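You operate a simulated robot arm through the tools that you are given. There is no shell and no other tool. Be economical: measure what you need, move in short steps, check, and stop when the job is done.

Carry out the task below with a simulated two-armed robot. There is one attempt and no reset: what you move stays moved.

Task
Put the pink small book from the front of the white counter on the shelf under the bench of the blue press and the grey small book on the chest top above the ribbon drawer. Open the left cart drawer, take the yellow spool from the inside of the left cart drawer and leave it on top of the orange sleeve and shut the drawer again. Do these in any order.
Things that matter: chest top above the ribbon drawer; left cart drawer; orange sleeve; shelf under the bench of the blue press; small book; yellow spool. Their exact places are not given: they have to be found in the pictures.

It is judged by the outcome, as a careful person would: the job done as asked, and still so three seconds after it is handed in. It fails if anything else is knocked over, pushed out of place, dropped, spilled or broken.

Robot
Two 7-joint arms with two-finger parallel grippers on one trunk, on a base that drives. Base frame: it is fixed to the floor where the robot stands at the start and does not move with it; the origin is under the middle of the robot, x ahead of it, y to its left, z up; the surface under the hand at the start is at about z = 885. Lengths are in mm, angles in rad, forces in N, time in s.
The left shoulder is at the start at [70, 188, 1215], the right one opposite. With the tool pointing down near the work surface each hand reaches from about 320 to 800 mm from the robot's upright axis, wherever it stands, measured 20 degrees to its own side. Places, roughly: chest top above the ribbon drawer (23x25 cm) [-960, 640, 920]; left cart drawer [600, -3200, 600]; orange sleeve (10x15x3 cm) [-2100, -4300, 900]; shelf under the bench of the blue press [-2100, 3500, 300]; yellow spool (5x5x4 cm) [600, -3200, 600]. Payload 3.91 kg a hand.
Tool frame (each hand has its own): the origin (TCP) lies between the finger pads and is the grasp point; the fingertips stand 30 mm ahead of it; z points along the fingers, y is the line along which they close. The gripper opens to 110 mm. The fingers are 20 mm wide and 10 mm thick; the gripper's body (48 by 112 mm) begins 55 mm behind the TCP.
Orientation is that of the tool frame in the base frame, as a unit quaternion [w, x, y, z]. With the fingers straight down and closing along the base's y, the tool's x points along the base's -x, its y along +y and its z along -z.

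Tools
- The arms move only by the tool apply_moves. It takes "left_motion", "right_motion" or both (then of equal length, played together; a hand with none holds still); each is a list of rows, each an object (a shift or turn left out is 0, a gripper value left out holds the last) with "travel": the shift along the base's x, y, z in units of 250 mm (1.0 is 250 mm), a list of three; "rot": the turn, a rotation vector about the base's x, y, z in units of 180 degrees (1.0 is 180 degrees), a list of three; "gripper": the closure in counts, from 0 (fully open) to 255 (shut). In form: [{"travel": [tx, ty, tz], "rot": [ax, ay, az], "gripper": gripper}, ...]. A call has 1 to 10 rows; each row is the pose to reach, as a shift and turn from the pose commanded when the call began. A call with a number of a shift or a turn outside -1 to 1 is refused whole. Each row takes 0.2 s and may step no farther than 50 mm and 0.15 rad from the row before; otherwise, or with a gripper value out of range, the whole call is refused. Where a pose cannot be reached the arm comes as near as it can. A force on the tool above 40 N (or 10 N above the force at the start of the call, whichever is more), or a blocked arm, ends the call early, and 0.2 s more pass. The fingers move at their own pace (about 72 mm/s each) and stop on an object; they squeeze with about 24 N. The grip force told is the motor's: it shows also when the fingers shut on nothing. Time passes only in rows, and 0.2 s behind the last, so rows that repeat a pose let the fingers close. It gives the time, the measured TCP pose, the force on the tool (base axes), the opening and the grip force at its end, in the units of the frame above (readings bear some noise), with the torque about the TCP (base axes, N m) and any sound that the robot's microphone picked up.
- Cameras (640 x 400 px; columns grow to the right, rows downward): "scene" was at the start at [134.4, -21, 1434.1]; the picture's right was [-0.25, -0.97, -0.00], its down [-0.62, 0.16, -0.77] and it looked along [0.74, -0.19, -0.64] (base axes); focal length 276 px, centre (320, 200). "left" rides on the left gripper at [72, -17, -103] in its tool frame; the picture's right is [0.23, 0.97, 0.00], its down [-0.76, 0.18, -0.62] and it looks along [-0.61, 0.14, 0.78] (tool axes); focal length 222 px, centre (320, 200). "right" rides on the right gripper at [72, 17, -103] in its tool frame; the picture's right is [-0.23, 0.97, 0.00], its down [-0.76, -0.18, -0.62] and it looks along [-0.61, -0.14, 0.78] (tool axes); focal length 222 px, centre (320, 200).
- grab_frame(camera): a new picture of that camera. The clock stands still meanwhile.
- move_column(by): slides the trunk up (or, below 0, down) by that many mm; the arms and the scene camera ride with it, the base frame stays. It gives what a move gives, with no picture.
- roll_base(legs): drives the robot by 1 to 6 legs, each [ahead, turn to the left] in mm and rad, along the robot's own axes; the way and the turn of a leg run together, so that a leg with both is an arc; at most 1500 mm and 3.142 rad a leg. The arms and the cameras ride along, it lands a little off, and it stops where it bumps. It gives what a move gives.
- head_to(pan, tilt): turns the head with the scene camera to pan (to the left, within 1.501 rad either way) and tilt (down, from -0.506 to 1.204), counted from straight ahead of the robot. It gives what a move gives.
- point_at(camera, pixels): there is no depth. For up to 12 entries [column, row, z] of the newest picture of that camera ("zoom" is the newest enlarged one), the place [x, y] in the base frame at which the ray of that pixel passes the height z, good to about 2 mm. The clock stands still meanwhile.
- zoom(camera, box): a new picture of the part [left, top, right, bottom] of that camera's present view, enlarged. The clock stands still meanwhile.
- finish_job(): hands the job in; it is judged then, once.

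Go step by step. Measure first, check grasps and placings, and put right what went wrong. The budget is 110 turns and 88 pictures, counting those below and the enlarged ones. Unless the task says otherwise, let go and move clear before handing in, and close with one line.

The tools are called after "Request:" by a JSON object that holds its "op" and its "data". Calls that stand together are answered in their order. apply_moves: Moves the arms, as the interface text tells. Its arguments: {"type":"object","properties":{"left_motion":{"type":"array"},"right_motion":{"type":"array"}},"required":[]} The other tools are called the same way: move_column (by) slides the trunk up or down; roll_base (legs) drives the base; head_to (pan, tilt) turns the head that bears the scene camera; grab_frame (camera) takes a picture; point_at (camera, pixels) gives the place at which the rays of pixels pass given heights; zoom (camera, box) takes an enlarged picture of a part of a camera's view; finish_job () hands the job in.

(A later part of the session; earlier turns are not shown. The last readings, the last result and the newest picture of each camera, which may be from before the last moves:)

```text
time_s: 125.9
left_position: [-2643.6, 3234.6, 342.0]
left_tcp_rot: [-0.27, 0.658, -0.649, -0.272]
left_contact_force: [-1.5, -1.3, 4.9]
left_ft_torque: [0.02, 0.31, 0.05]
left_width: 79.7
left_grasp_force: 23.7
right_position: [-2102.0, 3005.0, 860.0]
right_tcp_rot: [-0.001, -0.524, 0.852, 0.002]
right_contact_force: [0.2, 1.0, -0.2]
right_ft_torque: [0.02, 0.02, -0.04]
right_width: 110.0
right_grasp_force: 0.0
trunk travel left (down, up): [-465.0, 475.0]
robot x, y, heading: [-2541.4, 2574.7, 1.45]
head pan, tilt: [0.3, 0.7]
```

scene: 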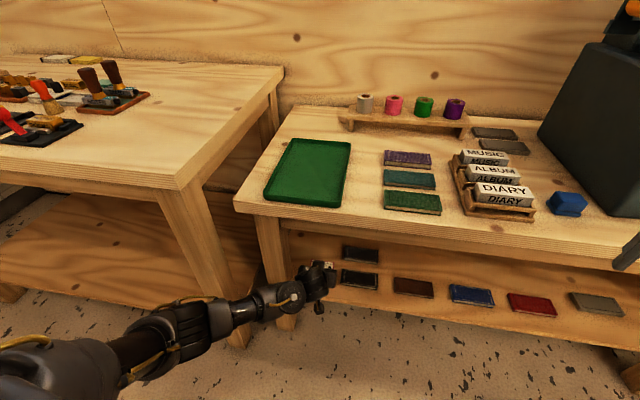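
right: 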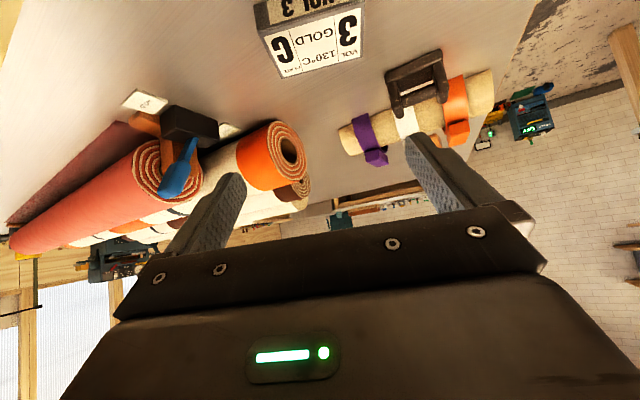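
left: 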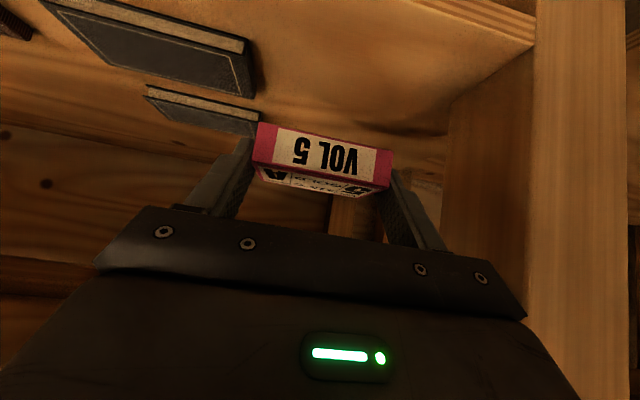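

Light contact at z=342. I'll press 2 mm more, open only to about 95 mm, and lift straight up.

Request:
{"op": "apply_moves", "data": {"left_motion": [{"travel": [0, 0, -0.01]}, {"travel": [0, 0, -0.01], "gripper": 35}, {"travel": [0, 0, -0.01]}, {"travel": [0, 0, -0.005]}, {"travel": [0, -0.02, 0.06]}, {"travel": [0, -0.05, 0.16]}, {"travel": [0, -0.1, 0.28]}]}}

Request:
{"op": "grab_frame", "data": {"camera": "left"}}

```text
time_s: 127.5
left_position: [-2644.7, 3208.3, 411.2]
left_tcp_rot: [-0.27, 0.657, -0.649, -0.271]
left_contact_force: [0.1, 0.2, 0.3]
left_ft_torque: [-0.02, 0.0, 0.01]
left_width: 95.0
left_grasp_force: 0.0
right_position: [-2102.0, 3004.6, 860.6]
right_tcp_rot: [-0.001, -0.522, 0.853, 0.002]
right_contact_force: [0.2, -0.3, 0.3]
right_ft_torque: [-0.01, -0.03, -0.03]
right_width: 110.0
right_grasp_force: 0.0
trunk travel left (down, up): [-465.0, 475.0]
robot x, y, heading: [-2540.7, 2570.4, 1.453]
head pan, tilt: [0.3, 0.7]
```

```text
34 pictures are left
```

left: 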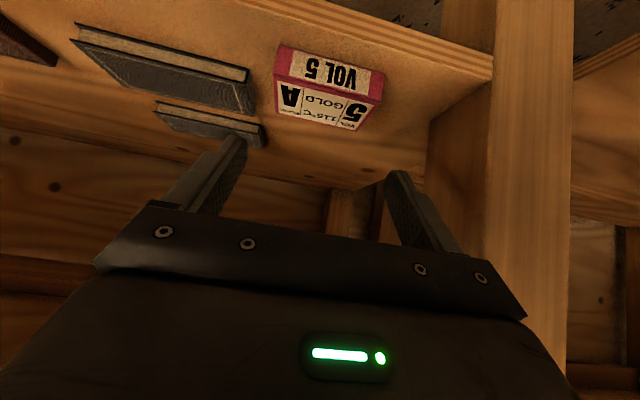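

Pink lies flat on the shelf. I'll back out, raise the trunk, and fold the left arm up into a compact vertical pose like the right.

Request:
{"op": "roll_base", "data": {"legs": [[-180, 0]]}}

Request:
{"op": "move_column", "data": {"by": 400}}

Request:
{"op": "apply_moves", "data": {"left_motion": [{"travel": [0, 0, 0.2]}, {"travel": [0, 0, 0.4]}, {"travel": [0, 0, 0.6]}, {"travel": [0, 0, 0.8]}, {"travel": [0, 0, 1.0]}]}}

Request:
{"op": "apply_moves", "data": {"left_motion": [{"travel": [0, -0.05, 0.1], "rot": [-0.031, -0.001, 0]}, {"travel": [0, -0.1, 0.2], "rot": [-0.062, -0.002, 0]}, {"travel": [0, -0.16, 0.3], "rot": [-0.094, -0.003, 0]}, {"travel": [0, -0.23, 0.4], "rot": [-0.125, -0.004, 0]}, {"travel": [0, -0.3, 0.5], "rot": [-0.156, -0.005, 0]}, {"travel": [0, -0.38, 0.6], "rot": [-0.187, -0.006, 0]}, {"travel": [0, -0.46, 0.65], "rot": [-0.219, -0.007, 0]}, {"travel": [0, -0.55, 0.7], "rot": [-0.25, -0.0075, 0]}]}}

Request:
{"op": "move_column", "data": {"by": 70}}

```text
time_s: 129.0
left_position: [-2666.5, 3029.0, 412.2]
left_tcp_rot: [-0.27, 0.658, -0.648, -0.272]
left_contact_force: [-0.1, -0.1, 0.3]
left_ft_torque: [0.01, -0.04, 0.03]
left_width: 95.1
left_grasp_force: 0.0
right_position: [-2123.9, 2826.1, 860.0]
right_tcp_rot: [-0.002, -0.523, 0.852, 0.002]
right_contact_force: [0.1, 0.4, 0.4]
right_ft_torque: [0.04, 0.01, -0.03]
right_width: 109.9
right_grasp_force: 0.0
trunk travel left (down, up): [-465.0, 475.0]
robot x, y, heading: [-2565.7, 2394.1, 1.448]
head pan, tilt: [0.3, 0.7]
```

```text
time_s: 132.9
left_position: [-2667.5, 3030.2, 811.2]
left_tcp_rot: [-0.27, 0.657, -0.649, -0.271]
left_contact_force: [-0.3, 0.4, -0.1]
left_ft_torque: [0.0, 0.0, -0.01]
left_width: 94.8
left_grasp_force: 0.0
right_position: [-2124.9, 2826.8, 1258.6]
right_tcp_rot: [0.0, -0.524, 0.852, 0.002]
right_contact_force: [0.3, 0.3, -0.5]
right_ft_torque: [-0.01, 0.0, 0.03]
right_width: 110.0
right_grasp_force: 0.1
trunk travel left (down, up): [-865.0, 75.0]
robot x, y, heading: [-2566.7, 2392.8, 1.444]
head pan, tilt: [0.3, 0.7]
```

```text
time_s: 134.1
left_position: [-2666.9, 3028.8, 1060.9]
left_tcp_rot: [-0.268, 0.658, -0.649, -0.271]
left_contact_force: [-1.0, -0.1, -0.3]
left_ft_torque: [-0.01, 0.01, -0.01]
left_width: 94.9
left_grasp_force: 0.0
right_position: [-2123.8, 2827.6, 1257.9]
right_tcp_rot: [0.0, -0.523, 0.853, 0.001]
right_contact_force: [0.2, 0.1, 0.2]
right_ft_torque: [-0.01, 0.03, 0.03]
right_width: 109.9
right_grasp_force: 0.1
trunk travel left (down, up): [-865.0, 75.0]
robot x, y, heading: [-2562.9, 2392.7, 1.448]
head pan, tilt: [0.3, 0.7]
```

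```text
time_s: 135.9
left_position: [-2578.6, 2921.2, 942.1]
left_tcp_rot: [-0.007, 0.714, -0.7, 0.001]
left_contact_force: [0.1, -0.3, -0.5]
left_ft_torque: [0.01, 0.02, -0.01]
left_width: 94.6
left_grasp_force: 0.1
left hand out of reach, approached as far as the arm can: row 3, 4, 5, 6, 7, 8
right_position: [-2121.8, 2827.5, 1256.6]
right_tcp_rot: [-0.004, -0.523, 0.852, 0.003]
right_contact_force: [0.5, 0.0, -1.2]
right_ft_torque: [-0.01, 0.03, 0.02]
right_width: 109.8
right_grasp_force: 0.1
trunk travel left (down, up): [-865.0, 75.0]
robot x, y, heading: [-2564.4, 2394.3, 1.452]
head pan, tilt: [0.3, 0.7]
```

```text
time_s: 136.9
left_position: [-2581.2, 2920.3, 1013.5]
left_tcp_rot: [-0.009, 0.714, -0.7, 0.001]
left_contact_force: [-0.2, -0.1, 0.2]
left_ft_torque: [0.03, 0.0, -0.01]
left_width: 94.7
left_grasp_force: 0.0
right_position: [-2124.0, 2827.3, 1329.6]
right_tcp_rot: [-0.002, -0.523, 0.852, 0.002]
right_contact_force: [0.9, -0.4, 0.0]
right_ft_torque: [0.05, 0.01, -0.01]
right_width: 110.2
right_grasp_force: 0.1
trunk travel left (down, up): [-935.0, 5.0]
robot x, y, heading: [-2562.8, 2395.3, 1.452]
head pan, tilt: [0.3, 0.7]
```

The left hand is vertical and compact. Now I'll drive back through the aisle and down the main aisle.

Request:
{"op": "roll_base", "data": {"legs": [[0, -1.098], [707, 0], [0, -0.354]]}}

Request:
{"op": "roll_base", "data": {"legs": [[1500, 0], [80, 0], [0, -1.571]]}}

```text
time_s: 144.6
left_position: [-1390.6, 2744.3, 1012.9]
left_tcp_rot: [0.006, -0.08, 0.997, -0.007]
left_contact_force: [0.0, -0.5, -0.7]
left_ft_torque: [-0.01, -0.02, -0.02]
left_width: 94.8
left_grasp_force: 0.2
right_position: [-1418.2, 2279.9, 1329.3]
right_tcp_rot: [0.0, 0.165, 0.986, 0.001]
right_contact_force: [0.5, 1.0, 0.2]
right_ft_torque: [0.0, -0.01, 0.01]
right_width: 109.9
right_grasp_force: 0.1
trunk travel left (down, up): [-935.0, 5.0]
robot x, y, heading: [-1909.0, 2655.8, 0.017]
head pan, tilt: [0.3, 0.7]
```

```text
time_s: 156.5
left_position: [-248.4, 2155.0, 1012.9]
left_tcp_rot: [0.0, 0.656, 0.755, -0.008]
left_contact_force: [0.1, 0.1, -0.4]
left_ft_torque: [0.01, 0.02, 0.03]
left_width: 95.1
left_grasp_force: 0.0
right_position: [-713.6, 2191.5, 1328.2]
right_tcp_rot: [0.002, 0.819, 0.574, 0.001]
right_contact_force: [-0.3, -0.3, 0.5]
right_ft_torque: [0.02, 0.02, -0.04]
right_width: 110.3
right_grasp_force: 0.0
trunk travel left (down, up): [-935.0, 5.0]
robot x, y, heading: [-330.2, 2677.3, -1.572]
head pan, tilt: [0.3, 0.7]
```

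I'm in the main aisle with heading -1.572. I'll drive down to y≈-1900 and look at the cart.

Request:
{"op": "roll_base", "data": {"legs": [[1150, 0], [1150, 0], [1150, 0], [1100, 0]]}}

Request:
{"op": "head_to", "data": {"pan": 0.4, "tilt": 0.5}}

Request:
{"op": "grab_frame", "data": {"camera": "scene"}}

```text
time_s: 178.5
left_position: [-351.3, -2389.7, 1014.4]
left_tcp_rot: [0.0, 0.672, 0.74, -0.009]
left_contact_force: [-0.4, 0.1, 0.1]
left_ft_torque: [-0.04, -0.04, 0.0]
left_width: 95.0
left_grasp_force: 0.0
right_position: [-813.4, -2331.9, 1329.1]
right_tcp_rot: [0.002, 0.832, 0.555, 0.001]
right_contact_force: [0.2, -0.4, 0.7]
right_ft_torque: [0.0, 0.02, -0.01]
right_width: 110.0
right_grasp_force: 0.0
trunk travel left (down, up): [-935.0, 5.0]
robot x, y, heading: [-407.9, -1863.5, -1.611]
head pan, tilt: [0.3, 0.7]
```

```text
time_s: 179.2
left_position: [-349.9, -2391.6, 1012.8]
left_tcp_rot: [0.0, 0.672, 0.74, -0.008]
left_contact_force: [0.1, -0.1, 0.4]
left_ft_torque: [0.01, 0.03, -0.06]
left_width: 94.9
left_grasp_force: 0.0
right_position: [-812.9, -2332.4, 1328.6]
right_tcp_rot: [0.001, 0.831, 0.556, 0.001]
right_contact_force: [-0.4, 0.5, -0.6]
right_ft_torque: [0.04, -0.03, -0.01]
right_width: 110.1
right_grasp_force: 0.1
trunk travel left (down, up): [-935.0, 5.0]
robot x, y, heading: [-407.8, -1864.3, -1.617]
head pan, tilt: [0.4, 0.499]
```

```text
33 pictures are left
```

scene: 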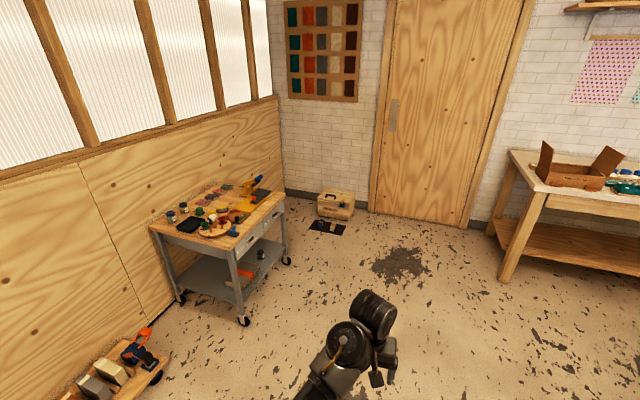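

The cart's drawers face the aisle (-x side), around (250,243). I'll zoom in on them and measure.

Request:
{"op": "zoom", "data": {"camera": "scene", "box": [140, 170, 300, 330]}}

Request:
{"op": "point_at", "data": {"camera": "scene", "pixels": [[232, 250, 800], [286, 203, 800], [150, 226, 800], [244, 325, 0], [288, 265, 0], [250, 243, 700], [272, 224, 700], [180, 300, 0], [160, 375, 200], [145, 335, 300]]}}

```text
2.50 times, centred on (220, 250) of scene
```

zoom: 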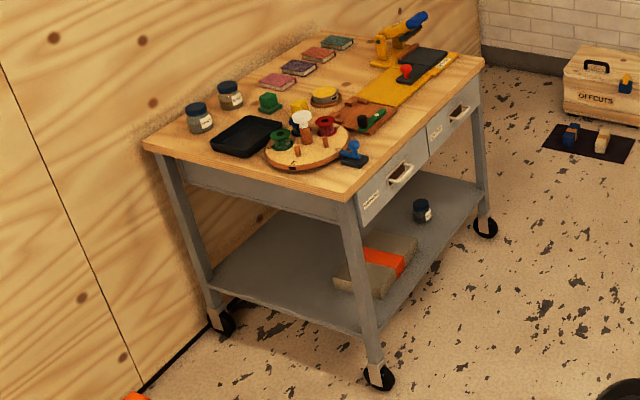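

```text
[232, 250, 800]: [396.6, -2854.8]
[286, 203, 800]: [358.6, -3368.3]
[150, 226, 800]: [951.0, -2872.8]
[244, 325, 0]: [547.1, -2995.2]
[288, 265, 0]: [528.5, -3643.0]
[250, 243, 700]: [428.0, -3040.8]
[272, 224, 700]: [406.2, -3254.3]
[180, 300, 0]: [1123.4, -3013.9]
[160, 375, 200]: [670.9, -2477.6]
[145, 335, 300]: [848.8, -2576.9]
```

The cart top is at z≈650 with its front face near x≈530, and the left drawer is centred near y≈-3170. I'll drive to (-300, -3350) and face +x.

Request:
{"op": "roll_base", "data": {"legs": [[0, 0.119], [1490, 0], [0, 1.49]]}}

Request:
{"op": "head_to", "data": {"pan": 0.25, "tilt": 0.75}}

Request:
{"op": "move_column", "data": {"by": -250}}

Request:
{"op": "grab_frame", "data": {"camera": "scene"}}

```text
time_s: 190.9
left_position: [224.6, -3266.3, 1013.0]
left_tcp_rot: [0.006, -0.077, 0.997, -0.006]
left_contact_force: [-0.3, -0.7, -0.6]
left_ft_torque: [-0.02, -0.01, 0.0]
left_width: 94.9
left_grasp_force: 0.0
right_position: [192.2, -3730.1, 1329.0]
right_tcp_rot: [0.001, 0.167, 0.986, 0.001]
right_contact_force: [0.2, 0.6, 0.8]
right_ft_torque: [0.0, -0.03, -0.01]
right_width: 110.0
right_grasp_force: 0.1
trunk travel left (down, up): [-935.0, 5.0]
robot x, y, heading: [-294.9, -3354.7, 0.007]
head pan, tilt: [0.4, 0.499]
```

```text
time_s: 191.6
left_position: [224.9, -3264.5, 1013.7]
left_tcp_rot: [0.006, -0.077, 0.997, -0.007]
left_contact_force: [0.7, 1.5, 0.1]
left_ft_torque: [0.01, 0.0, 0.04]
left_width: 94.9
left_grasp_force: 0.0
right_position: [193.8, -3729.3, 1327.6]
right_tcp_rot: [0.0, 0.168, 0.986, 0.001]
right_contact_force: [-0.4, -0.1, 0.4]
right_ft_torque: [0.02, -0.01, -0.01]
right_width: 110.0
right_grasp_force: 0.0
trunk travel left (down, up): [-935.0, 5.0]
robot x, y, heading: [-296.8, -3349.5, 0.018]
head pan, tilt: [0.25, 0.75]
```

```text
time_s: 194.2
left_position: [222.9, -3264.8, 763.2]
left_tcp_rot: [0.007, -0.076, 0.997, -0.006]
left_contact_force: [-0.6, 0.9, 1.0]
left_ft_torque: [-0.02, -0.02, -0.01]
left_width: 95.0
left_grasp_force: 0.0
right_position: [192.6, -3730.1, 1079.2]
right_tcp_rot: [0.001, 0.168, 0.986, 0.002]
right_contact_force: [-0.3, -0.3, 1.0]
right_ft_torque: [0.04, 0.05, 0.01]
right_width: 110.1
right_grasp_force: 0.0
trunk travel left (down, up): [-685.0, 255.0]
robot x, y, heading: [-294.5, -3354.0, 0.012]
head pan, tilt: [0.25, 0.75]
```

```text
31 pictures are left
```

scene: 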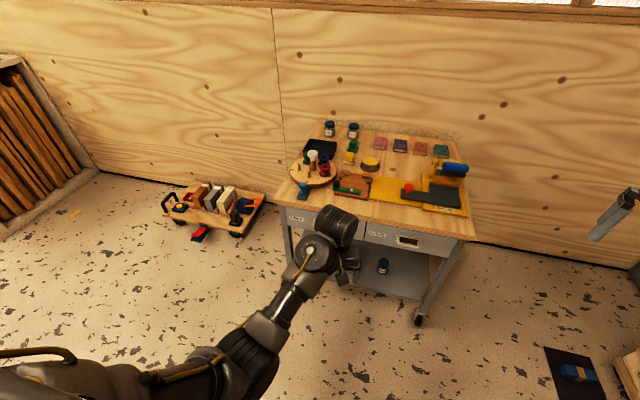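

The left hand hides the left handle, so I'll use the left wrist camera and zoom the scene on the cart.

Request:
{"op": "grab_frame", "data": {"camera": "left"}}

Request:
{"op": "zoom", "data": {"camera": "scene", "box": [260, 170, 490, 310]}}

```text
30 pictures are left
```

left: 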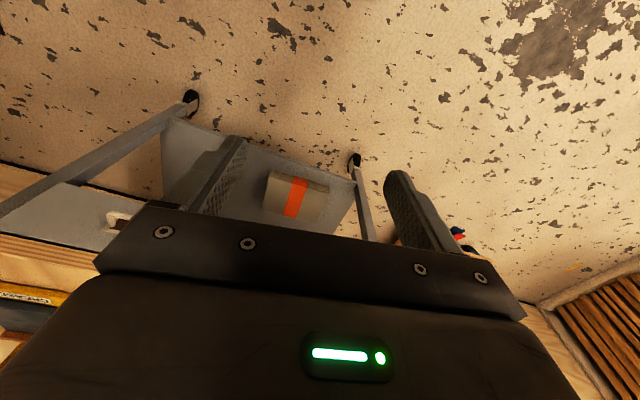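

```text
2.78 times, centred on (375, 240) of scene
```

zoom: 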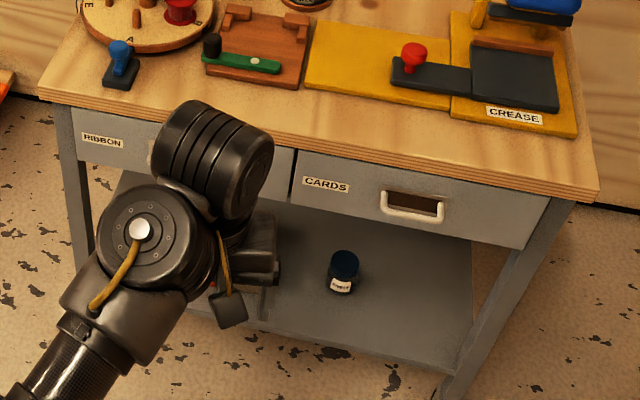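

The left drawer is labelled RIBBON. I'll move the left hand up and aside to expose its handle.

Request:
{"op": "apply_moves", "data": {"left_motion": [{"travel": [-0.02, 0.08, 0.16], "gripper": 0}, {"travel": [-0.04, 0.16, 0.32]}, {"travel": [-0.06, 0.24, 0.48]}, {"travel": [-0.08, 0.32, 0.64]}, {"travel": [-0.1, 0.42, 0.8]}, {"travel": [-0.1, 0.55, 0.9]}, {"travel": [-0.1, 0.7, 0.95]}]}}

Request:
{"op": "zoom", "data": {"camera": "scene", "box": [260, 170, 490, 310]}}

```text
time_s: 195.9
left_position: [208.6, -3145.6, 741.5]
left_tcp_rot: [0.009, -0.102, 0.995, -0.012]
left_contact_force: [20.3, -58.2, -25.2]
left_ft_torque: [7.91, 0.5, 5.35]
left_width: 109.9
left_grasp_force: 0.2
left hand out of reach, approached as far as the arm can: row 1, 2, 3, 4, 5, 6, 7
right_position: [189.2, -3725.5, 1082.9]
right_tcp_rot: [0.003, 0.169, 0.986, -0.001]
right_contact_force: [-0.7, 0.6, -0.1]
right_ft_torque: [-0.08, -0.05, -0.02]
right_width: 109.8
right_grasp_force: 0.1
trunk travel left (down, up): [-685.0, 255.0]
robot x, y, heading: [-293.8, -3349.3, 0.013]
head pan, tilt: [0.25, 0.75]
stopped in row 7 (left hand): the force on the tool passed its limit at 259 N (the readings are from after the stop); the commanded pose is now the measured one
```

```text
2.78 times, centred on (375, 240) of scene
```

zoom: 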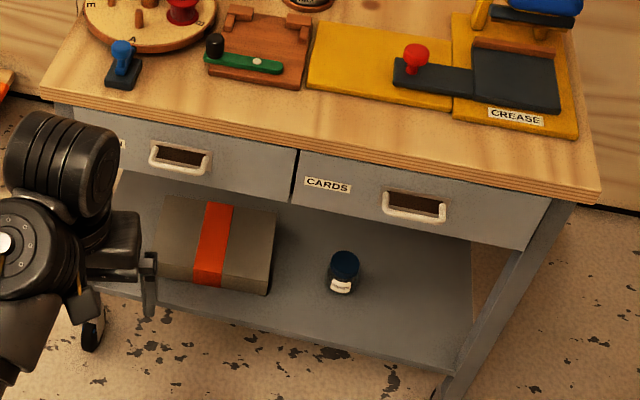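

That stop looks like the arm meeting itself, since the cart did not shift. The left handle is visible now at zoom (150-210, 145-175), so I'll measure it at candidate heights.

Request:
{"op": "point_at", "data": {"camera": "zoom", "pixels": [[152, 166, 590], [207, 175, 590], [152, 166, 560], [207, 175, 560], [40, 93, 650], [598, 190, 650], [40, 93, 620], [598, 190, 620], [152, 143, 590], [211, 152, 590], [128, 177, 530], [292, 200, 530]]}}

```text
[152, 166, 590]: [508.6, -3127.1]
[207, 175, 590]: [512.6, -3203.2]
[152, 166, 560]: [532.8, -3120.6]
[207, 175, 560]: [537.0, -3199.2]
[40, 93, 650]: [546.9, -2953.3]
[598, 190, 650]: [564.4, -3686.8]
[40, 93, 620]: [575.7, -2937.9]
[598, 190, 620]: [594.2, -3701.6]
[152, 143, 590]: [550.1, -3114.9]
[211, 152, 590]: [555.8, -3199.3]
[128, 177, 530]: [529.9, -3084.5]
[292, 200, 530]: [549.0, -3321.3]
```

The handle bar is at about (507, -3165, 592), and the cart top at z≈677 overhangs it. I'll grip the bar with the tool horizontal and the fingers above and below it. First I'll lower the trunk and pitch the left hand forward.

Request:
{"op": "move_column", "data": {"by": -250}}

Request:
{"op": "apply_moves", "data": {"left_motion": [{"travel": [0.077, -0.008, 0.06], "rot": [0.0053, -0.0458, -0.0042]}, {"travel": [0.154, -0.016, 0.12], "rot": [0.0106, -0.0915, -0.0084]}, {"travel": [0.23, -0.024, 0.18], "rot": [0.0159, -0.1373, -0.0125]}, {"travel": [0.307, -0.032, 0.24], "rot": [0.0212, -0.183, -0.0167]}, {"travel": [0.384, -0.04, 0.3], "rot": [0.0265, -0.2288, -0.0209]}, {"travel": [0.46, -0.048, 0.36], "rot": [0.0317, -0.2746, -0.0251]}, {"travel": [0.537, -0.056, 0.42], "rot": [0.037, -0.3203, -0.0292]}, {"travel": [0.614, -0.064, 0.48], "rot": [0.0423, -0.3661, -0.0334]}, {"travel": [0.69, -0.072, 0.54], "rot": [0.0476, -0.4118, -0.0376]}, {"travel": [0.768, -0.08, 0.6], "rot": [0.0529, -0.4576, -0.0418]}]}}

```text
time_s: 196.2
left_position: [210.3, -3150.5, 739.6]
left_tcp_rot: [0.009, -0.103, 0.995, -0.01]
left_contact_force: [5.8, -19.1, -10.4]
left_ft_torque: [2.69, -0.24, 1.77]
left_width: 109.9
left_grasp_force: 0.1
right_position: [192.3, -3734.9, 1076.4]
right_tcp_rot: [-0.001, 0.17, 0.985, 0.003]
right_contact_force: [0.6, -0.7, -0.3]
right_ft_torque: [0.02, 0.05, -0.06]
right_width: 110.2
right_grasp_force: 0.1
trunk travel left (down, up): [-684.0, 256.0]
robot x, y, heading: [-295.3, -3352.2, 0.014]
head pan, tilt: [0.25, 0.75]
stopped: the force on the tool passed its limit at 79 N (the readings are from after the stop); the commanded pose is now the measured one
```

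```text
time_s: 198.4
left_position: [402.8, -3167.4, 889.6]
left_tcp_rot: [0.668, -0.008, 0.744, 0.001]
left_contact_force: [-0.2, 0.7, 0.2]
left_ft_torque: [-0.01, 0.0, 0.0]
left_width: 110.1
left_grasp_force: 0.1
right_position: [191.3, -3731.3, 1077.3]
right_tcp_rot: [0.0, 0.17, 0.985, 0.002]
right_contact_force: [0.2, 0.1, -0.2]
right_ft_torque: [0.03, -0.02, -0.02]
right_width: 109.8
right_grasp_force: 0.0
trunk travel left (down, up): [-684.0, 256.0]
robot x, y, heading: [-295.9, -3351.3, 0.01]
head pan, tilt: [0.25, 0.75]
```

The horizontal pitch was reached cleanly at (403, -3167, 890). Now I'll roll the hand about its axis so the fingers close vertically.

Request:
{"op": "apply_moves", "data": {"left_motion": [{"rot": [0.0475, 0, 0]}, {"rot": [0.095, 0, 0]}, {"rot": [0.1425, 0, 0]}, {"rot": [0.19, 0, 0]}, {"rot": [0.2375, 0, 0]}, {"rot": [0.285, 0, 0]}, {"rot": [0.3325, 0, 0]}, {"rot": [0.38, 0, 0]}, {"rot": [0.4275, 0, 0]}, {"rot": [0.475, 0, 0]}]}}

```text
time_s: 200.6
left_position: [401.5, -3168.4, 889.1]
left_tcp_rot: [0.496, 0.447, 0.545, 0.507]
left_contact_force: [0.5, 0.0, 0.6]
left_ft_torque: [0.0, 0.0, 0.0]
left_width: 110.1
left_grasp_force: 0.0
right_position: [190.5, -3731.9, 1078.7]
right_tcp_rot: [0.001, 0.17, 0.985, 0.003]
right_contact_force: [0.3, -0.3, 0.6]
right_ft_torque: [0.01, 0.03, -0.02]
right_width: 110.0
right_grasp_force: 0.1
trunk travel left (down, up): [-684.0, 256.0]
robot x, y, heading: [-293.6, -3352.5, 0.0]
head pan, tilt: [0.25, 0.75]
```

The roll works. I'll correct 6° of yaw, set a 56 mm opening, lower the trunk by 250 mm, and look.

Request:
{"op": "apply_moves", "data": {"left_motion": [{"rot": [0.0277, 0.0035, -0.029], "gripper": 125}, {"rot": [0.0277, 0.0035, -0.029]}]}}

Request:
{"op": "move_column", "data": {"by": -270}}

Request:
{"op": "grab_frame", "data": {"camera": "left"}}

Request:
{"op": "grab_frame", "data": {"camera": "scene"}}

```text
time_s: 201.2
left_position: [401.9, -3168.3, 890.3]
left_tcp_rot: [0.496, 0.495, 0.505, 0.505]
left_contact_force: [-0.5, 0.0, -0.7]
left_ft_torque: [0.01, -0.01, 0.03]
left_width: 56.1
left_grasp_force: 0.1
right_position: [191.0, -3731.8, 1077.9]
right_tcp_rot: [0.001, 0.169, 0.986, 0.003]
right_contact_force: [0.0, -0.7, -0.3]
right_ft_torque: [0.01, -0.01, -0.02]
right_width: 109.9
right_grasp_force: 0.1
trunk travel left (down, up): [-684.0, 256.0]
robot x, y, heading: [-293.4, -3351.4, 0.012]
head pan, tilt: [0.25, 0.75]
```

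```text
time_s: 203.9
left_position: [402.1, -3168.5, 620.1]
left_tcp_rot: [0.496, 0.495, 0.505, 0.504]
left_contact_force: [-0.5, -1.0, -0.6]
left_ft_torque: [0.01, 0.03, -0.03]
left_width: 56.1
left_grasp_force: 0.0
right_position: [190.9, -3731.1, 808.3]
right_tcp_rot: [0.0, 0.169, 0.986, 0.002]
right_contact_force: [0.3, 0.2, -0.2]
right_ft_torque: [0.04, 0.02, -0.01]
right_width: 110.0
right_grasp_force: 0.0
trunk travel left (down, up): [-414.0, 526.0]
robot x, y, heading: [-297.3, -3352.7, 0.009]
head pan, tilt: [0.25, 0.75]
```

```text
27 pictures are left
```

left: 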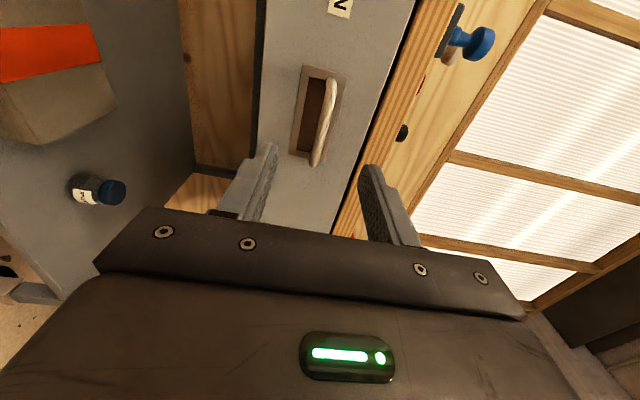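

```text
26 pictures are left
```

scene: 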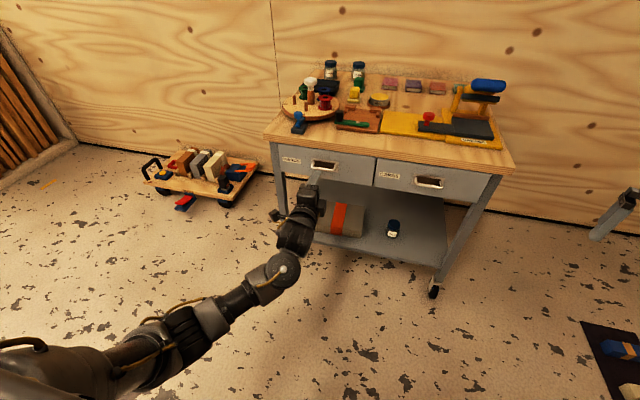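

The handle bar is at left-camera column ≈325. I'll triangulate it with exact rays at a few heights.

Request:
{"op": "point_at", "data": {"camera": "left", "pixels": [[333, 85, 620], [333, 85, 628], [318, 160, 612], [318, 160, 620], [325, 120, 612], [325, 120, 620], [325, 120, 628]]}}

Request:
{"op": "zoom", "data": {"camera": "scene", "box": [270, 130, 390, 220]}}

```text
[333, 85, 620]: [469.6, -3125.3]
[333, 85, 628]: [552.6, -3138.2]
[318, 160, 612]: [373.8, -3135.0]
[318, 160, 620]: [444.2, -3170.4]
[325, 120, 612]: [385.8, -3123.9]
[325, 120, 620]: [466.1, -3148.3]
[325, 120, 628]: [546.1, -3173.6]
```

```text
4.44 times, centred on (330, 175) of scene
```

zoom: 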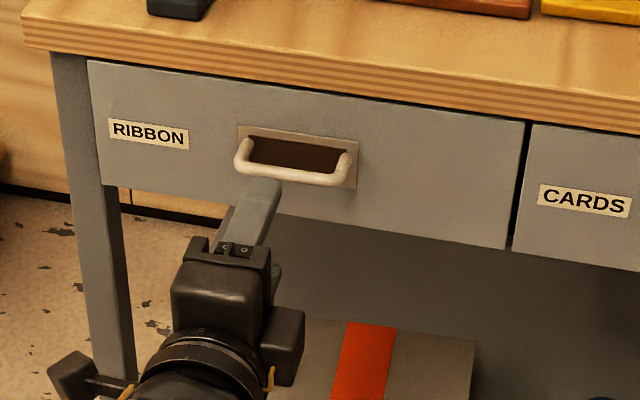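

Request:
{"op": "point_at", "data": {"camera": "zoom", "pixels": [[240, 165, 600], [345, 178, 600], [293, 173, 600], [293, 173, 620], [293, 173, 640], [88, 62, 660], [525, 122, 660], [293, 145, 620]]}}

```text
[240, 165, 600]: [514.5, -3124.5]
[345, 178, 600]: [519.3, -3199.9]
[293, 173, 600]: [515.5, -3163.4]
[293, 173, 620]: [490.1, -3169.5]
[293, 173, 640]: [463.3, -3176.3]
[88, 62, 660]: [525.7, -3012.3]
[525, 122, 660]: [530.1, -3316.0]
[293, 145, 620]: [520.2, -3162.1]
```

Intersecting the rays puts the bar at about (487, -3166, 622). I'll advance the TCP to x=480 and close on it.

Request:
{"op": "apply_moves", "data": {"left_motion": [{"travel": [0.1, 0.004, 0.008]}, {"travel": [0.2, 0.008, 0.008]}, {"travel": [0.27, 0.01, 0.008]}, {"travel": [0.312, 0.01, 0.008]}, {"travel": [0.312, 0.01, 0.008], "gripper": 255}, {"travel": [0.312, 0.01, 0.008]}, {"travel": [0.312, 0.01, 0.008]}]}}

```text
time_s: 205.5
left_position: [481.4, -3165.9, 621.7]
left_tcp_rot: [0.496, 0.495, 0.505, 0.504]
left_contact_force: [0.6, 0.1, -0.6]
left_ft_torque: [0.22, 0.01, -0.18]
left_width: 8.6
left_grasp_force: 44.7
right_position: [189.8, -3731.5, 807.2]
right_tcp_rot: [0.0, 0.17, 0.986, 0.003]
right_contact_force: [0.7, 0.0, -0.3]
right_ft_torque: [0.02, -0.01, 0.0]
right_width: 110.0
right_grasp_force: 0.1
trunk travel left (down, up): [-414.0, 526.0]
robot x, y, heading: [-298.1, -3351.2, 0.008]
head pan, tilt: [0.25, 0.75]
```

The bar is gripped at 8.6 mm. I'll pull by driving back 190 mm and look.

Request:
{"op": "roll_base", "data": {"legs": [[-190, 0]]}}

Request:
{"op": "grab_frame", "data": {"camera": "scene"}}

```text
time_s: 207.1
left_position: [290.0, -3166.4, 621.1]
left_tcp_rot: [0.495, 0.494, 0.506, 0.505]
left_contact_force: [-1.3, 14.5, -0.1]
left_ft_torque: [0.44, 0.05, -0.02]
left_width: 8.8
left_grasp_force: 44.8
right_position: [0.6, -3734.0, 809.6]
right_tcp_rot: [0.001, 0.17, 0.985, 0.001]
right_contact_force: [-0.2, -0.2, 0.1]
right_ft_torque: [0.01, -0.01, 0.0]
right_width: 110.0
right_grasp_force: 0.0
trunk travel left (down, up): [-414.0, 526.0]
robot x, y, heading: [-487.5, -3351.0, 0.008]
head pan, tilt: [0.25, 0.75]
```

```text
24 pictures are left
```

scene: 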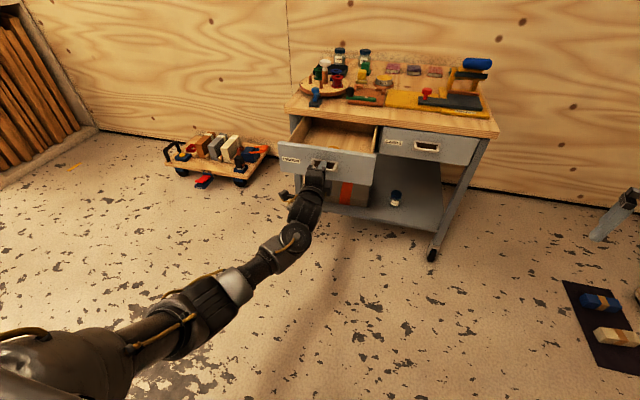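

The drawer opened about 190 mm and the cart stayed put. I'll release the handle, back off, raise the trunk, and look inside.

Request:
{"op": "apply_moves", "data": {"left_motion": [{"gripper": 125}, {}, {}]}}

Request:
{"op": "roll_base", "data": {"legs": [[-110, 0]]}}

Request:
{"op": "move_column", "data": {"by": 390}}

Request:
{"op": "zoom", "data": {"camera": "scene", "box": [260, 90, 480, 230]}}

```text
time_s: 207.9
left_position: [289.6, -3166.3, 620.3]
left_tcp_rot: [0.495, 0.494, 0.506, 0.505]
left_contact_force: [-0.6, -0.7, 0.8]
left_ft_torque: [0.0, 0.0, 0.02]
left_width: 56.2
left_grasp_force: 0.1
right_position: [-0.1, -3734.2, 808.2]
right_tcp_rot: [0.001, 0.17, 0.985, 0.002]
right_contact_force: [0.4, 0.1, 0.2]
right_ft_torque: [0.01, 0.0, -0.05]
right_width: 109.8
right_grasp_force: 0.0
trunk travel left (down, up): [-414.0, 526.0]
robot x, y, heading: [-483.4, -3351.6, 0.006]
head pan, tilt: [0.25, 0.75]
```

```text
time_s: 209.1
left_position: [181.1, -3169.4, 621.5]
left_tcp_rot: [0.495, 0.494, 0.506, 0.505]
left_contact_force: [-0.1, -0.3, -1.0]
left_ft_torque: [0.02, -0.02, -0.03]
left_width: 56.1
left_grasp_force: 0.1
right_position: [-109.0, -3736.6, 809.8]
right_tcp_rot: [0.002, 0.171, 0.985, 0.003]
right_contact_force: [-0.5, 0.5, -0.5]
right_ft_torque: [-0.03, -0.01, 0.0]
right_width: 110.1
right_grasp_force: 0.0
trunk travel left (down, up): [-414.0, 526.0]
robot x, y, heading: [-594.0, -3351.4, 0.008]
head pan, tilt: [0.25, 0.75]
```

```text
time_s: 212.8
left_position: [181.8, -3168.2, 1011.2]
left_tcp_rot: [0.495, 0.494, 0.506, 0.504]
left_contact_force: [-0.2, -0.5, -0.4]
left_ft_torque: [-0.02, -0.03, 0.03]
left_width: 56.0
left_grasp_force: 0.0
right_position: [-109.7, -3735.4, 1198.5]
right_tcp_rot: [0.0, 0.17, 0.985, 0.002]
right_contact_force: [-0.1, 0.2, 0.2]
right_ft_torque: [0.02, 0.02, -0.03]
right_width: 109.9
right_grasp_force: 0.1
trunk travel left (down, up): [-804.0, 136.0]
robot x, y, heading: [-592.7, -3354.0, 0.004]
head pan, tilt: [0.25, 0.75]
```

```text
2.86 times, centred on (370, 160) of scene
```

zoom: 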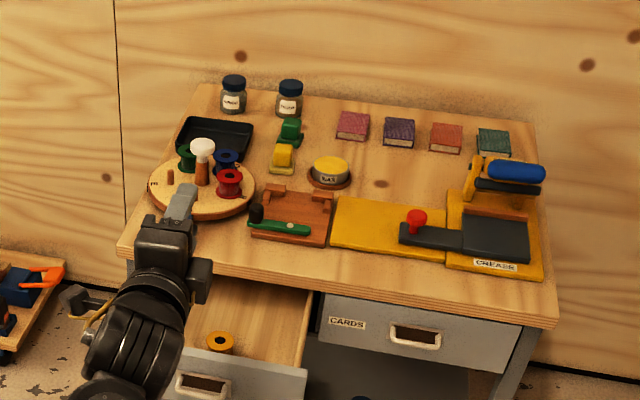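

The yellow spool is in the drawer at zoom (220,343), near the front. I'll measure it and the drawer walls.

Request:
{"op": "point_at", "data": {"camera": "zoom", "pixels": [[220, 339, 600], [220, 339, 590], [206, 343, 600], [234, 343, 600], [205, 349, 640], [308, 370, 640], [195, 390, 622], [220, 354, 562], [305, 362, 640]]}}

```text
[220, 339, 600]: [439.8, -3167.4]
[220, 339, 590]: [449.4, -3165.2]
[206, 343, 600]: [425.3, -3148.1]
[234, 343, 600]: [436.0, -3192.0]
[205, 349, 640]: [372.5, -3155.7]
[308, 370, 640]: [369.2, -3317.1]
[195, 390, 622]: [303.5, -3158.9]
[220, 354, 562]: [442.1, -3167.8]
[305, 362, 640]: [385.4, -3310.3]
```

The spool is at about (437, -3168), upright. I'll return the left hand to vertical in free space while drawing it back 150 mm, fully open.

Request:
{"op": "apply_moves", "data": {"left_motion": [{"travel": [-0.04, 0, 0.02], "rot": [-0.0258, 0.0253, 0.0253], "gripper": 0}, {"travel": [-0.08, 0, 0.04], "rot": [-0.0517, 0.0507, 0.0505]}, {"travel": [-0.12, 0, 0.04], "rot": [-0.0775, 0.076, 0.0758]}, {"travel": [-0.16, 0, 0.04], "rot": [-0.1034, 0.1013, 0.1011]}, {"travel": [-0.2, 0, 0.04], "rot": [-0.1292, 0.1267, 0.1263]}, {"travel": [-0.24, 0, 0.04], "rot": [-0.155, 0.152, 0.1516]}, {"travel": [-0.28, 0, 0.04], "rot": [-0.1809, 0.1773, 0.1769]}, {"travel": [-0.32, 0, 0.04], "rot": [-0.2067, 0.2027, 0.2021]}]}}

Request:
{"op": "apply_moves", "data": {"left_motion": [{"travel": [-0.04, 0, 0], "rot": [-0.0258, 0.0253, 0.0253]}, {"travel": [-0.08, 0, 0], "rot": [-0.0517, 0.0507, 0.0505]}, {"travel": [-0.12, 0, 0], "rot": [-0.0775, 0.076, 0.0758]}, {"travel": [-0.16, 0, 0], "rot": [-0.1034, 0.1013, 0.1011]}, {"travel": [-0.2, 0, 0], "rot": [-0.1292, 0.1267, 0.1263]}, {"travel": [-0.24, 0, 0], "rot": [-0.155, 0.152, 0.1516]}, {"travel": [-0.28, 0, 0], "rot": [-0.1809, 0.1773, 0.1769]}]}}

```text
time_s: 214.8
left_position: [104.8, -3127.7, 1017.4]
left_tcp_rot: [0.255, 0.256, 0.883, 0.299]
left_contact_force: [-0.5, -0.1, 0.9]
left_ft_torque: [-0.01, 0.01, 0.0]
left_width: 109.6
left_grasp_force: 0.0
right_position: [-108.5, -3734.2, 1199.3]
right_tcp_rot: [0.001, 0.171, 0.985, 0.002]
right_contact_force: [-0.6, -1.0, 0.2]
right_ft_torque: [-0.01, -0.01, 0.02]
right_width: 109.9
right_grasp_force: 0.0
trunk travel left (down, up): [-804.0, 136.0]
robot x, y, heading: [-598.0, -3354.6, 0.012]
head pan, tilt: [0.25, 0.75]
stopped in row 8 (left hand): the arm was blocked; the commanded pose is now the measured one
```

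```text
time_s: 216.4
left_position: [72.4, -3117.7, 1025.4]
left_tcp_rot: [0.026, -0.005, 0.999, 0.024]
left_contact_force: [-0.8, -0.6, -1.9]
left_ft_torque: [0.1, -0.04, 0.01]
left_width: 109.8
left_grasp_force: 0.1
left hand out of reach, approached as far as the arm can: row 1, 2, 3, 4, 5, 6, 7
right_position: [-111.8, -3733.5, 1199.5]
right_tcp_rot: [0.003, 0.17, 0.985, 0.001]
right_contact_force: [-0.7, 0.1, -0.4]
right_ft_torque: [-0.03, -0.03, 0.01]
right_width: 109.8
right_grasp_force: 0.0
trunk travel left (down, up): [-804.0, 136.0]
robot x, y, heading: [-592.6, -3354.6, 0.006]
head pan, tilt: [0.25, 0.75]
```

The left hand is vertical within 3° at (72, -3118, 1025). I'll lower it relative to the shoulder, straighten it, and line up y with the spool.

Request:
{"op": "apply_moves", "data": {"left_motion": [{"travel": [0, 0, -0.15]}, {"travel": [0, 0, -0.3], "rot": [-0.008, 0.008, -0.0016]}, {"travel": [0, -0.07, -0.45], "rot": [-0.0153, 0.0166, -0.0032]}, {"travel": [0, -0.14, -0.45], "rot": [-0.0153, 0.0166, -0.0032]}, {"travel": [0, -0.2, -0.45], "rot": [-0.0153, 0.0166, -0.0032]}, {"travel": [0, -0.2, -0.45], "rot": [-0.0153, 0.0166, -0.0032]}]}}

```text
time_s: 217.8
left_position: [32.4, -3181.1, 905.7]
left_tcp_rot: [-0.047, 0.008, 0.999, -0.002]
left_contact_force: [-0.3, -0.7, -0.1]
left_ft_torque: [-0.02, 0.02, -0.02]
left_width: 110.2
left_grasp_force: 0.1
right_position: [-107.5, -3734.5, 1198.9]
right_tcp_rot: [0.0, 0.171, 0.985, 0.002]
right_contact_force: [-0.1, -0.2, 0.7]
right_ft_torque: [-0.01, 0.0, 0.01]
right_width: 109.9
right_grasp_force: 0.1
trunk travel left (down, up): [-804.0, 136.0]
robot x, y, heading: [-595.9, -3353.0, 0.009]
head pan, tilt: [0.25, 0.75]
```

It moves freely here. I'll straighten the residual 5° tilt, drive 405 mm forward to above the spool, lower the trunk 120 mm, and look.

Request:
{"op": "apply_moves", "data": {"left_motion": [{"travel": [0, 0.03, 0], "rot": [0, -0.03, 0]}, {"travel": [0, 0.045, 0], "rot": [0, -0.03, 0]}]}}

Request:
{"op": "roll_base", "data": {"legs": [[403, 0]]}}

Request:
{"op": "move_column", "data": {"by": -130}}

Request:
{"op": "grab_frame", "data": {"camera": "left"}}

```text
time_s: 218.4
left_position: [31.9, -3171.0, 904.5]
left_tcp_rot: [0.001, 0.009, 1.0, -0.001]
left_contact_force: [-0.7, 0.6, 0.1]
left_ft_torque: [0.0, 0.0, 0.0]
left_width: 109.8
left_grasp_force: 0.0
right_position: [-108.4, -3736.6, 1198.2]
right_tcp_rot: [0.0, 0.171, 0.985, 0.003]
right_contact_force: [0.6, -0.3, 0.5]
right_ft_torque: [0.0, -0.01, -0.01]
right_width: 110.3
right_grasp_force: 0.1
trunk travel left (down, up): [-804.0, 136.0]
robot x, y, heading: [-593.6, -3355.2, 0.008]
head pan, tilt: [0.25, 0.75]
```

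```text
time_s: 220.9
left_position: [434.7, -3170.8, 905.8]
left_tcp_rot: [0.001, 0.01, 1.0, -0.001]
left_contact_force: [-0.8, -0.3, 0.7]
left_ft_torque: [0.0, 0.01, -0.04]
left_width: 109.9
left_grasp_force: 0.1
right_position: [292.8, -3733.6, 1199.2]
right_tcp_rot: [0.002, 0.172, 0.985, 0.002]
right_contact_force: [0.0, -1.0, 0.0]
right_ft_torque: [0.03, 0.01, 0.03]
right_width: 109.8
right_grasp_force: 0.0
trunk travel left (down, up): [-804.0, 136.0]
robot x, y, heading: [-195.2, -3354.3, 0.007]
head pan, tilt: [0.25, 0.75]
```

```text
time_s: 222.5
left_position: [435.2, -3169.5, 774.7]
left_tcp_rot: [0.002, 0.011, 1.0, -0.002]
left_contact_force: [0.5, 0.3, -0.2]
left_ft_torque: [0.0, -0.03, -0.01]
left_width: 109.9
left_grasp_force: 0.0
right_position: [293.5, -3734.5, 1068.2]
right_tcp_rot: [0.001, 0.172, 0.985, 0.002]
right_contact_force: [0.8, 0.8, -0.7]
right_ft_torque: [0.01, 0.02, 0.02]
right_width: 110.1
right_grasp_force: 0.0
trunk travel left (down, up): [-674.0, 266.0]
robot x, y, heading: [-195.4, -3349.6, 0.007]
head pan, tilt: [0.25, 0.75]
```

```text
22 pictures are left
```

left: 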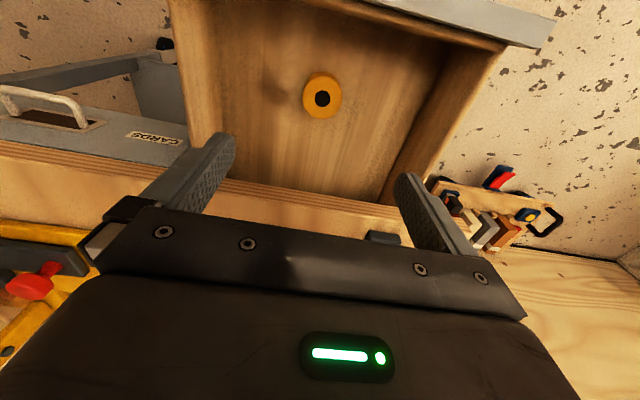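

The spool is at left-camera (321,96). I'll get precise coordinates at its likely top height, plus the floor edge for depth.

Request:
{"op": "point_at", "data": {"camera": "left", "pixels": [[323, 98, 600], [323, 98, 610], [304, 98, 600], [342, 97, 600], [490, 42, 650], [185, 160, 650], [323, 98, 590]]}}

```text
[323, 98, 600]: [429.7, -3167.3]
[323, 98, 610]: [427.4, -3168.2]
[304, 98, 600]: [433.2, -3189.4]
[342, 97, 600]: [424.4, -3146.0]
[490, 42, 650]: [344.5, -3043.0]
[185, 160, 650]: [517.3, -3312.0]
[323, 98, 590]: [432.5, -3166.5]
```

The spool centre is about (429, -3167). I'll centre the hand, lower to z≈635, and check.

Request:
{"op": "apply_moves", "data": {"left_motion": [{"travel": [-0.024, 0.01, 0]}, {"travel": [-0.024, 0.01, 0]}]}}

Request:
{"op": "move_column", "data": {"by": -140}}

Request:
{"op": "grab_frame", "data": {"camera": "left"}}

```text
time_s: 223.1
left_position: [429.1, -3167.8, 774.6]
left_tcp_rot: [0.001, 0.01, 1.0, -0.002]
left_contact_force: [-0.2, -0.5, -0.3]
left_ft_torque: [-0.04, 0.02, -0.04]
left_width: 110.0
left_grasp_force: 0.1
right_position: [293.4, -3734.2, 1068.0]
right_tcp_rot: [0.0, 0.171, 0.985, 0.003]
right_contact_force: [0.1, 0.7, -0.7]
right_ft_torque: [-0.01, 0.0, 0.01]
right_width: 109.9
right_grasp_force: 0.1
trunk travel left (down, up): [-674.0, 266.0]
robot x, y, heading: [-190.8, -3351.4, 0.006]
head pan, tilt: [0.25, 0.75]
```

```text
time_s: 224.8
left_position: [428.7, -3169.1, 635.0]
left_tcp_rot: [0.001, 0.011, 1.0, -0.001]
left_contact_force: [-0.4, 1.0, 0.1]
left_ft_torque: [0.01, 0.03, 0.0]
left_width: 110.0
left_grasp_force: 0.0
right_position: [292.5, -3732.6, 929.3]
right_tcp_rot: [0.0, 0.171, 0.985, 0.003]
right_contact_force: [0.6, -0.1, -0.6]
right_ft_torque: [-0.03, 0.0, 0.0]
right_width: 110.0
right_grasp_force: 0.0
trunk travel left (down, up): [-534.0, 406.0]
robot x, y, heading: [-192.6, -3348.9, 0.007]
head pan, tilt: [0.25, 0.75]
```

```text
21 pictures are left
```

left: 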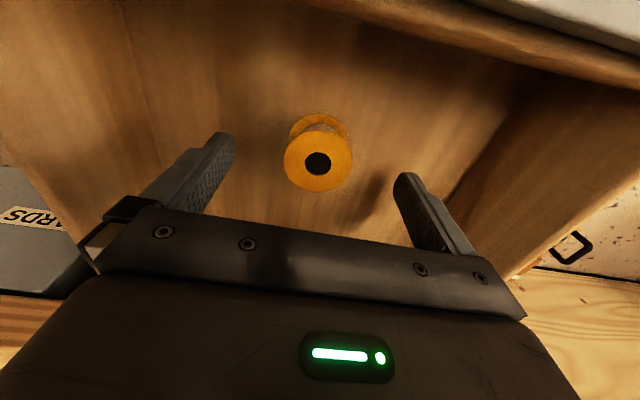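

The spool's top flange is at (318,162). I'll triangulate with the previous ray.

Request:
{"op": "point_at", "data": {"camera": "left", "pixels": [[318, 162, 600], [318, 162, 590], [318, 162, 580], [285, 162, 590], [352, 160, 590], [319, 130, 565], [319, 130, 555]]}}

```text
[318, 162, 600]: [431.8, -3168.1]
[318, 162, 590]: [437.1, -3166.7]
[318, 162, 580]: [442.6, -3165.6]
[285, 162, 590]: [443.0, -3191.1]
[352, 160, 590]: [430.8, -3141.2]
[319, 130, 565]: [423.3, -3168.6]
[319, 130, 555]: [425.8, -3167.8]
```

The top is at z≈605 and the drawer floor at z≈565. I'll lower to z≈598 and close.

Request:
{"op": "move_column", "data": {"by": -37}}

Request:
{"op": "apply_moves", "data": {"left_motion": [{"gripper": 255}, {}, {}, {}]}}

Request:
{"op": "grab_frame", "data": {"camera": "left"}}

```text
time_s: 225.7
left_position: [433.4, -3168.1, 605.3]
left_tcp_rot: [0.007, 0.011, 1.0, 0.0]
left_contact_force: [0.7, -0.6, 21.8]
left_ft_torque: [-0.4, 0.2, 0.38]
left_width: 108.7
left_grasp_force: 0.1
right_position: [292.4, -3735.1, 891.7]
right_tcp_rot: [0.0, 0.172, 0.985, 0.002]
right_contact_force: [0.6, -0.4, 0.1]
right_ft_torque: [-0.01, 0.02, -0.02]
right_width: 110.1
right_grasp_force: 0.0
trunk travel left (down, up): [-498.0, 442.0]
robot x, y, heading: [-189.7, -3353.6, 0.007]
head pan, tilt: [0.25, 0.75]
stopped: the force on the tool passed its limit at 45 N (the readings are from after the stop); the commanded pose is now the measured one
```

```text
time_s: 226.7
left_position: [430.8, -3168.5, 605.7]
left_tcp_rot: [0.007, 0.011, 1.0, -0.001]
left_contact_force: [0.3, -3.4, 31.0]
left_ft_torque: [-0.17, 0.29, -0.07]
left_width: 44.7
left_grasp_force: 23.9
right_position: [290.0, -3734.9, 893.4]
right_tcp_rot: [0.003, 0.172, 0.985, 0.002]
right_contact_force: [-0.1, -0.6, -0.3]
right_ft_torque: [0.0, 0.01, -0.01]
right_width: 110.1
right_grasp_force: 0.0
trunk travel left (down, up): [-498.0, 442.0]
robot x, y, heading: [-191.8, -3350.7, 0.005]
head pan, tilt: [0.25, 0.75]
```

```text
20 pictures are left
```

left: 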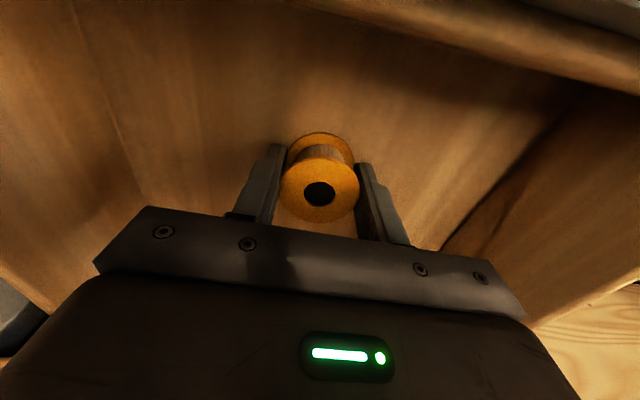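

The spool is gripped at a width of 44.7. I'll lift it out, back away, and reposition so my right arm faces the drawer front to shut it.

Request:
{"op": "move_column", "data": {"by": 220}}

Request:
{"op": "roll_base", "data": {"legs": [[-250, 0], [0, -0.9], [-560, 0], [0, 0.9]]}}

Request:
{"op": "grab_frame", "data": {"camera": "left"}}

```text
time_s: 229.0
left_position: [432.4, -3166.9, 820.9]
left_tcp_rot: [0.004, 0.01, 1.0, -0.001]
left_contact_force: [-0.5, -0.6, -0.3]
left_ft_torque: [-0.01, 0.03, 0.0]
left_width: 44.0
left_grasp_force: 24.0
right_position: [294.4, -3735.0, 1111.1]
right_tcp_rot: [0.001, 0.171, 0.985, 0.003]
right_contact_force: [0.4, 0.0, 1.4]
right_ft_torque: [-0.02, 0.01, 0.02]
right_width: 110.0
right_grasp_force: 0.1
trunk travel left (down, up): [-718.0, 222.0]
robot x, y, heading: [-190.7, -3352.7, 0.002]
head pan, tilt: [0.25, 0.75]
```

```text
time_s: 238.3
left_position: [-185.2, -2718.7, 821.3]
left_tcp_rot: [0.004, -0.009, 1.0, -0.002]
left_contact_force: [-0.7, 0.5, -1.7]
left_ft_torque: [-0.01, 0.0, -0.02]
left_width: 43.9
left_grasp_force: 24.2
right_position: [-301.5, -3288.9, 1111.9]
right_tcp_rot: [0.0, 0.154, 0.988, 0.002]
right_contact_force: [0.5, 0.0, -0.4]
right_ft_torque: [-0.03, 0.0, -0.03]
right_width: 110.0
right_grasp_force: 0.0
trunk travel left (down, up): [-718.0, 222.0]
robot x, y, heading: [-801.9, -2923.1, 0.044]
head pan, tilt: [0.25, 0.75]
```

```text
19 pictures are left
```

left: 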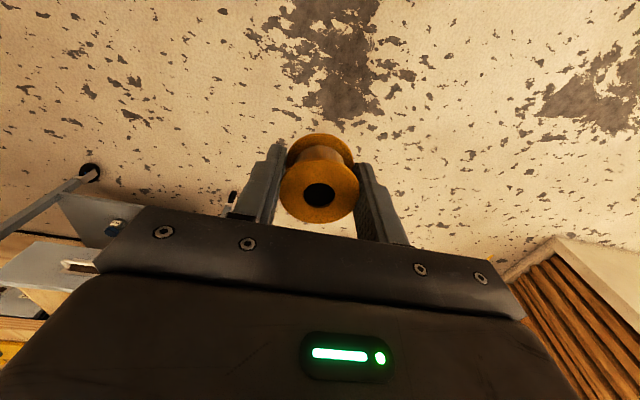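

The spool is still held. I'll close the right fist and lower the right hand toward drawer-front height.

Request:
{"op": "apply_moves", "data": {"right_motion": [{"travel": [0.08, 0.0, -0.12], "gripper": 255}, {"travel": [0.16, 0.0, -0.26]}, {"travel": [0.24, 0.0, -0.4]}, {"travel": [0.32, 0.0, -0.55]}, {"travel": [0.4, 0.0, -0.7]}, {"travel": [0.4, 0.05, -0.85]}, {"travel": [0.4, 0.1, -1.0]}]}}

Request:
{"op": "move_column", "data": {"by": -240}}

```text
time_s: 239.9
left_position: [-184.9, -2719.2, 822.5]
left_tcp_rot: [0.004, -0.008, 1.0, -0.001]
left_contact_force: [-0.2, 0.5, -0.4]
left_ft_torque: [-0.02, -0.02, -0.03]
left_width: 44.1
left_grasp_force: 24.0
right_position: [-232.2, -3283.0, 895.2]
right_tcp_rot: [0.001, 0.153, 0.988, 0.004]
right_contact_force: [0.5, 0.3, 0.4]
right_ft_torque: [0.01, 0.0, 0.01]
right_width: 0.0
right_grasp_force: 24.0
right hand out of reach, approached as far as the arm can: row 6, 7
trunk travel left (down, up): [-718.0, 222.0]
robot x, y, heading: [-800.4, -2928.2, 0.042]
head pan, tilt: [0.25, 0.75]
```

```text
time_s: 242.4
left_position: [-185.1, -2718.6, 580.2]
left_tcp_rot: [0.005, -0.009, 1.0, 0.0]
left_contact_force: [0.2, -0.2, 0.4]
left_ft_torque: [0.0, 0.01, 0.01]
left_width: 43.8
left_grasp_force: 23.9
right_position: [-231.3, -3284.3, 654.8]
right_tcp_rot: [0.002, 0.154, 0.988, 0.002]
right_contact_force: [0.4, 0.8, 0.7]
right_ft_torque: [0.01, -0.01, -0.02]
right_width: 0.0
right_grasp_force: 23.8
trunk travel left (down, up): [-478.0, 462.0]
robot x, y, heading: [-801.8, -2925.1, 0.039]
head pan, tilt: [0.25, 0.75]
```

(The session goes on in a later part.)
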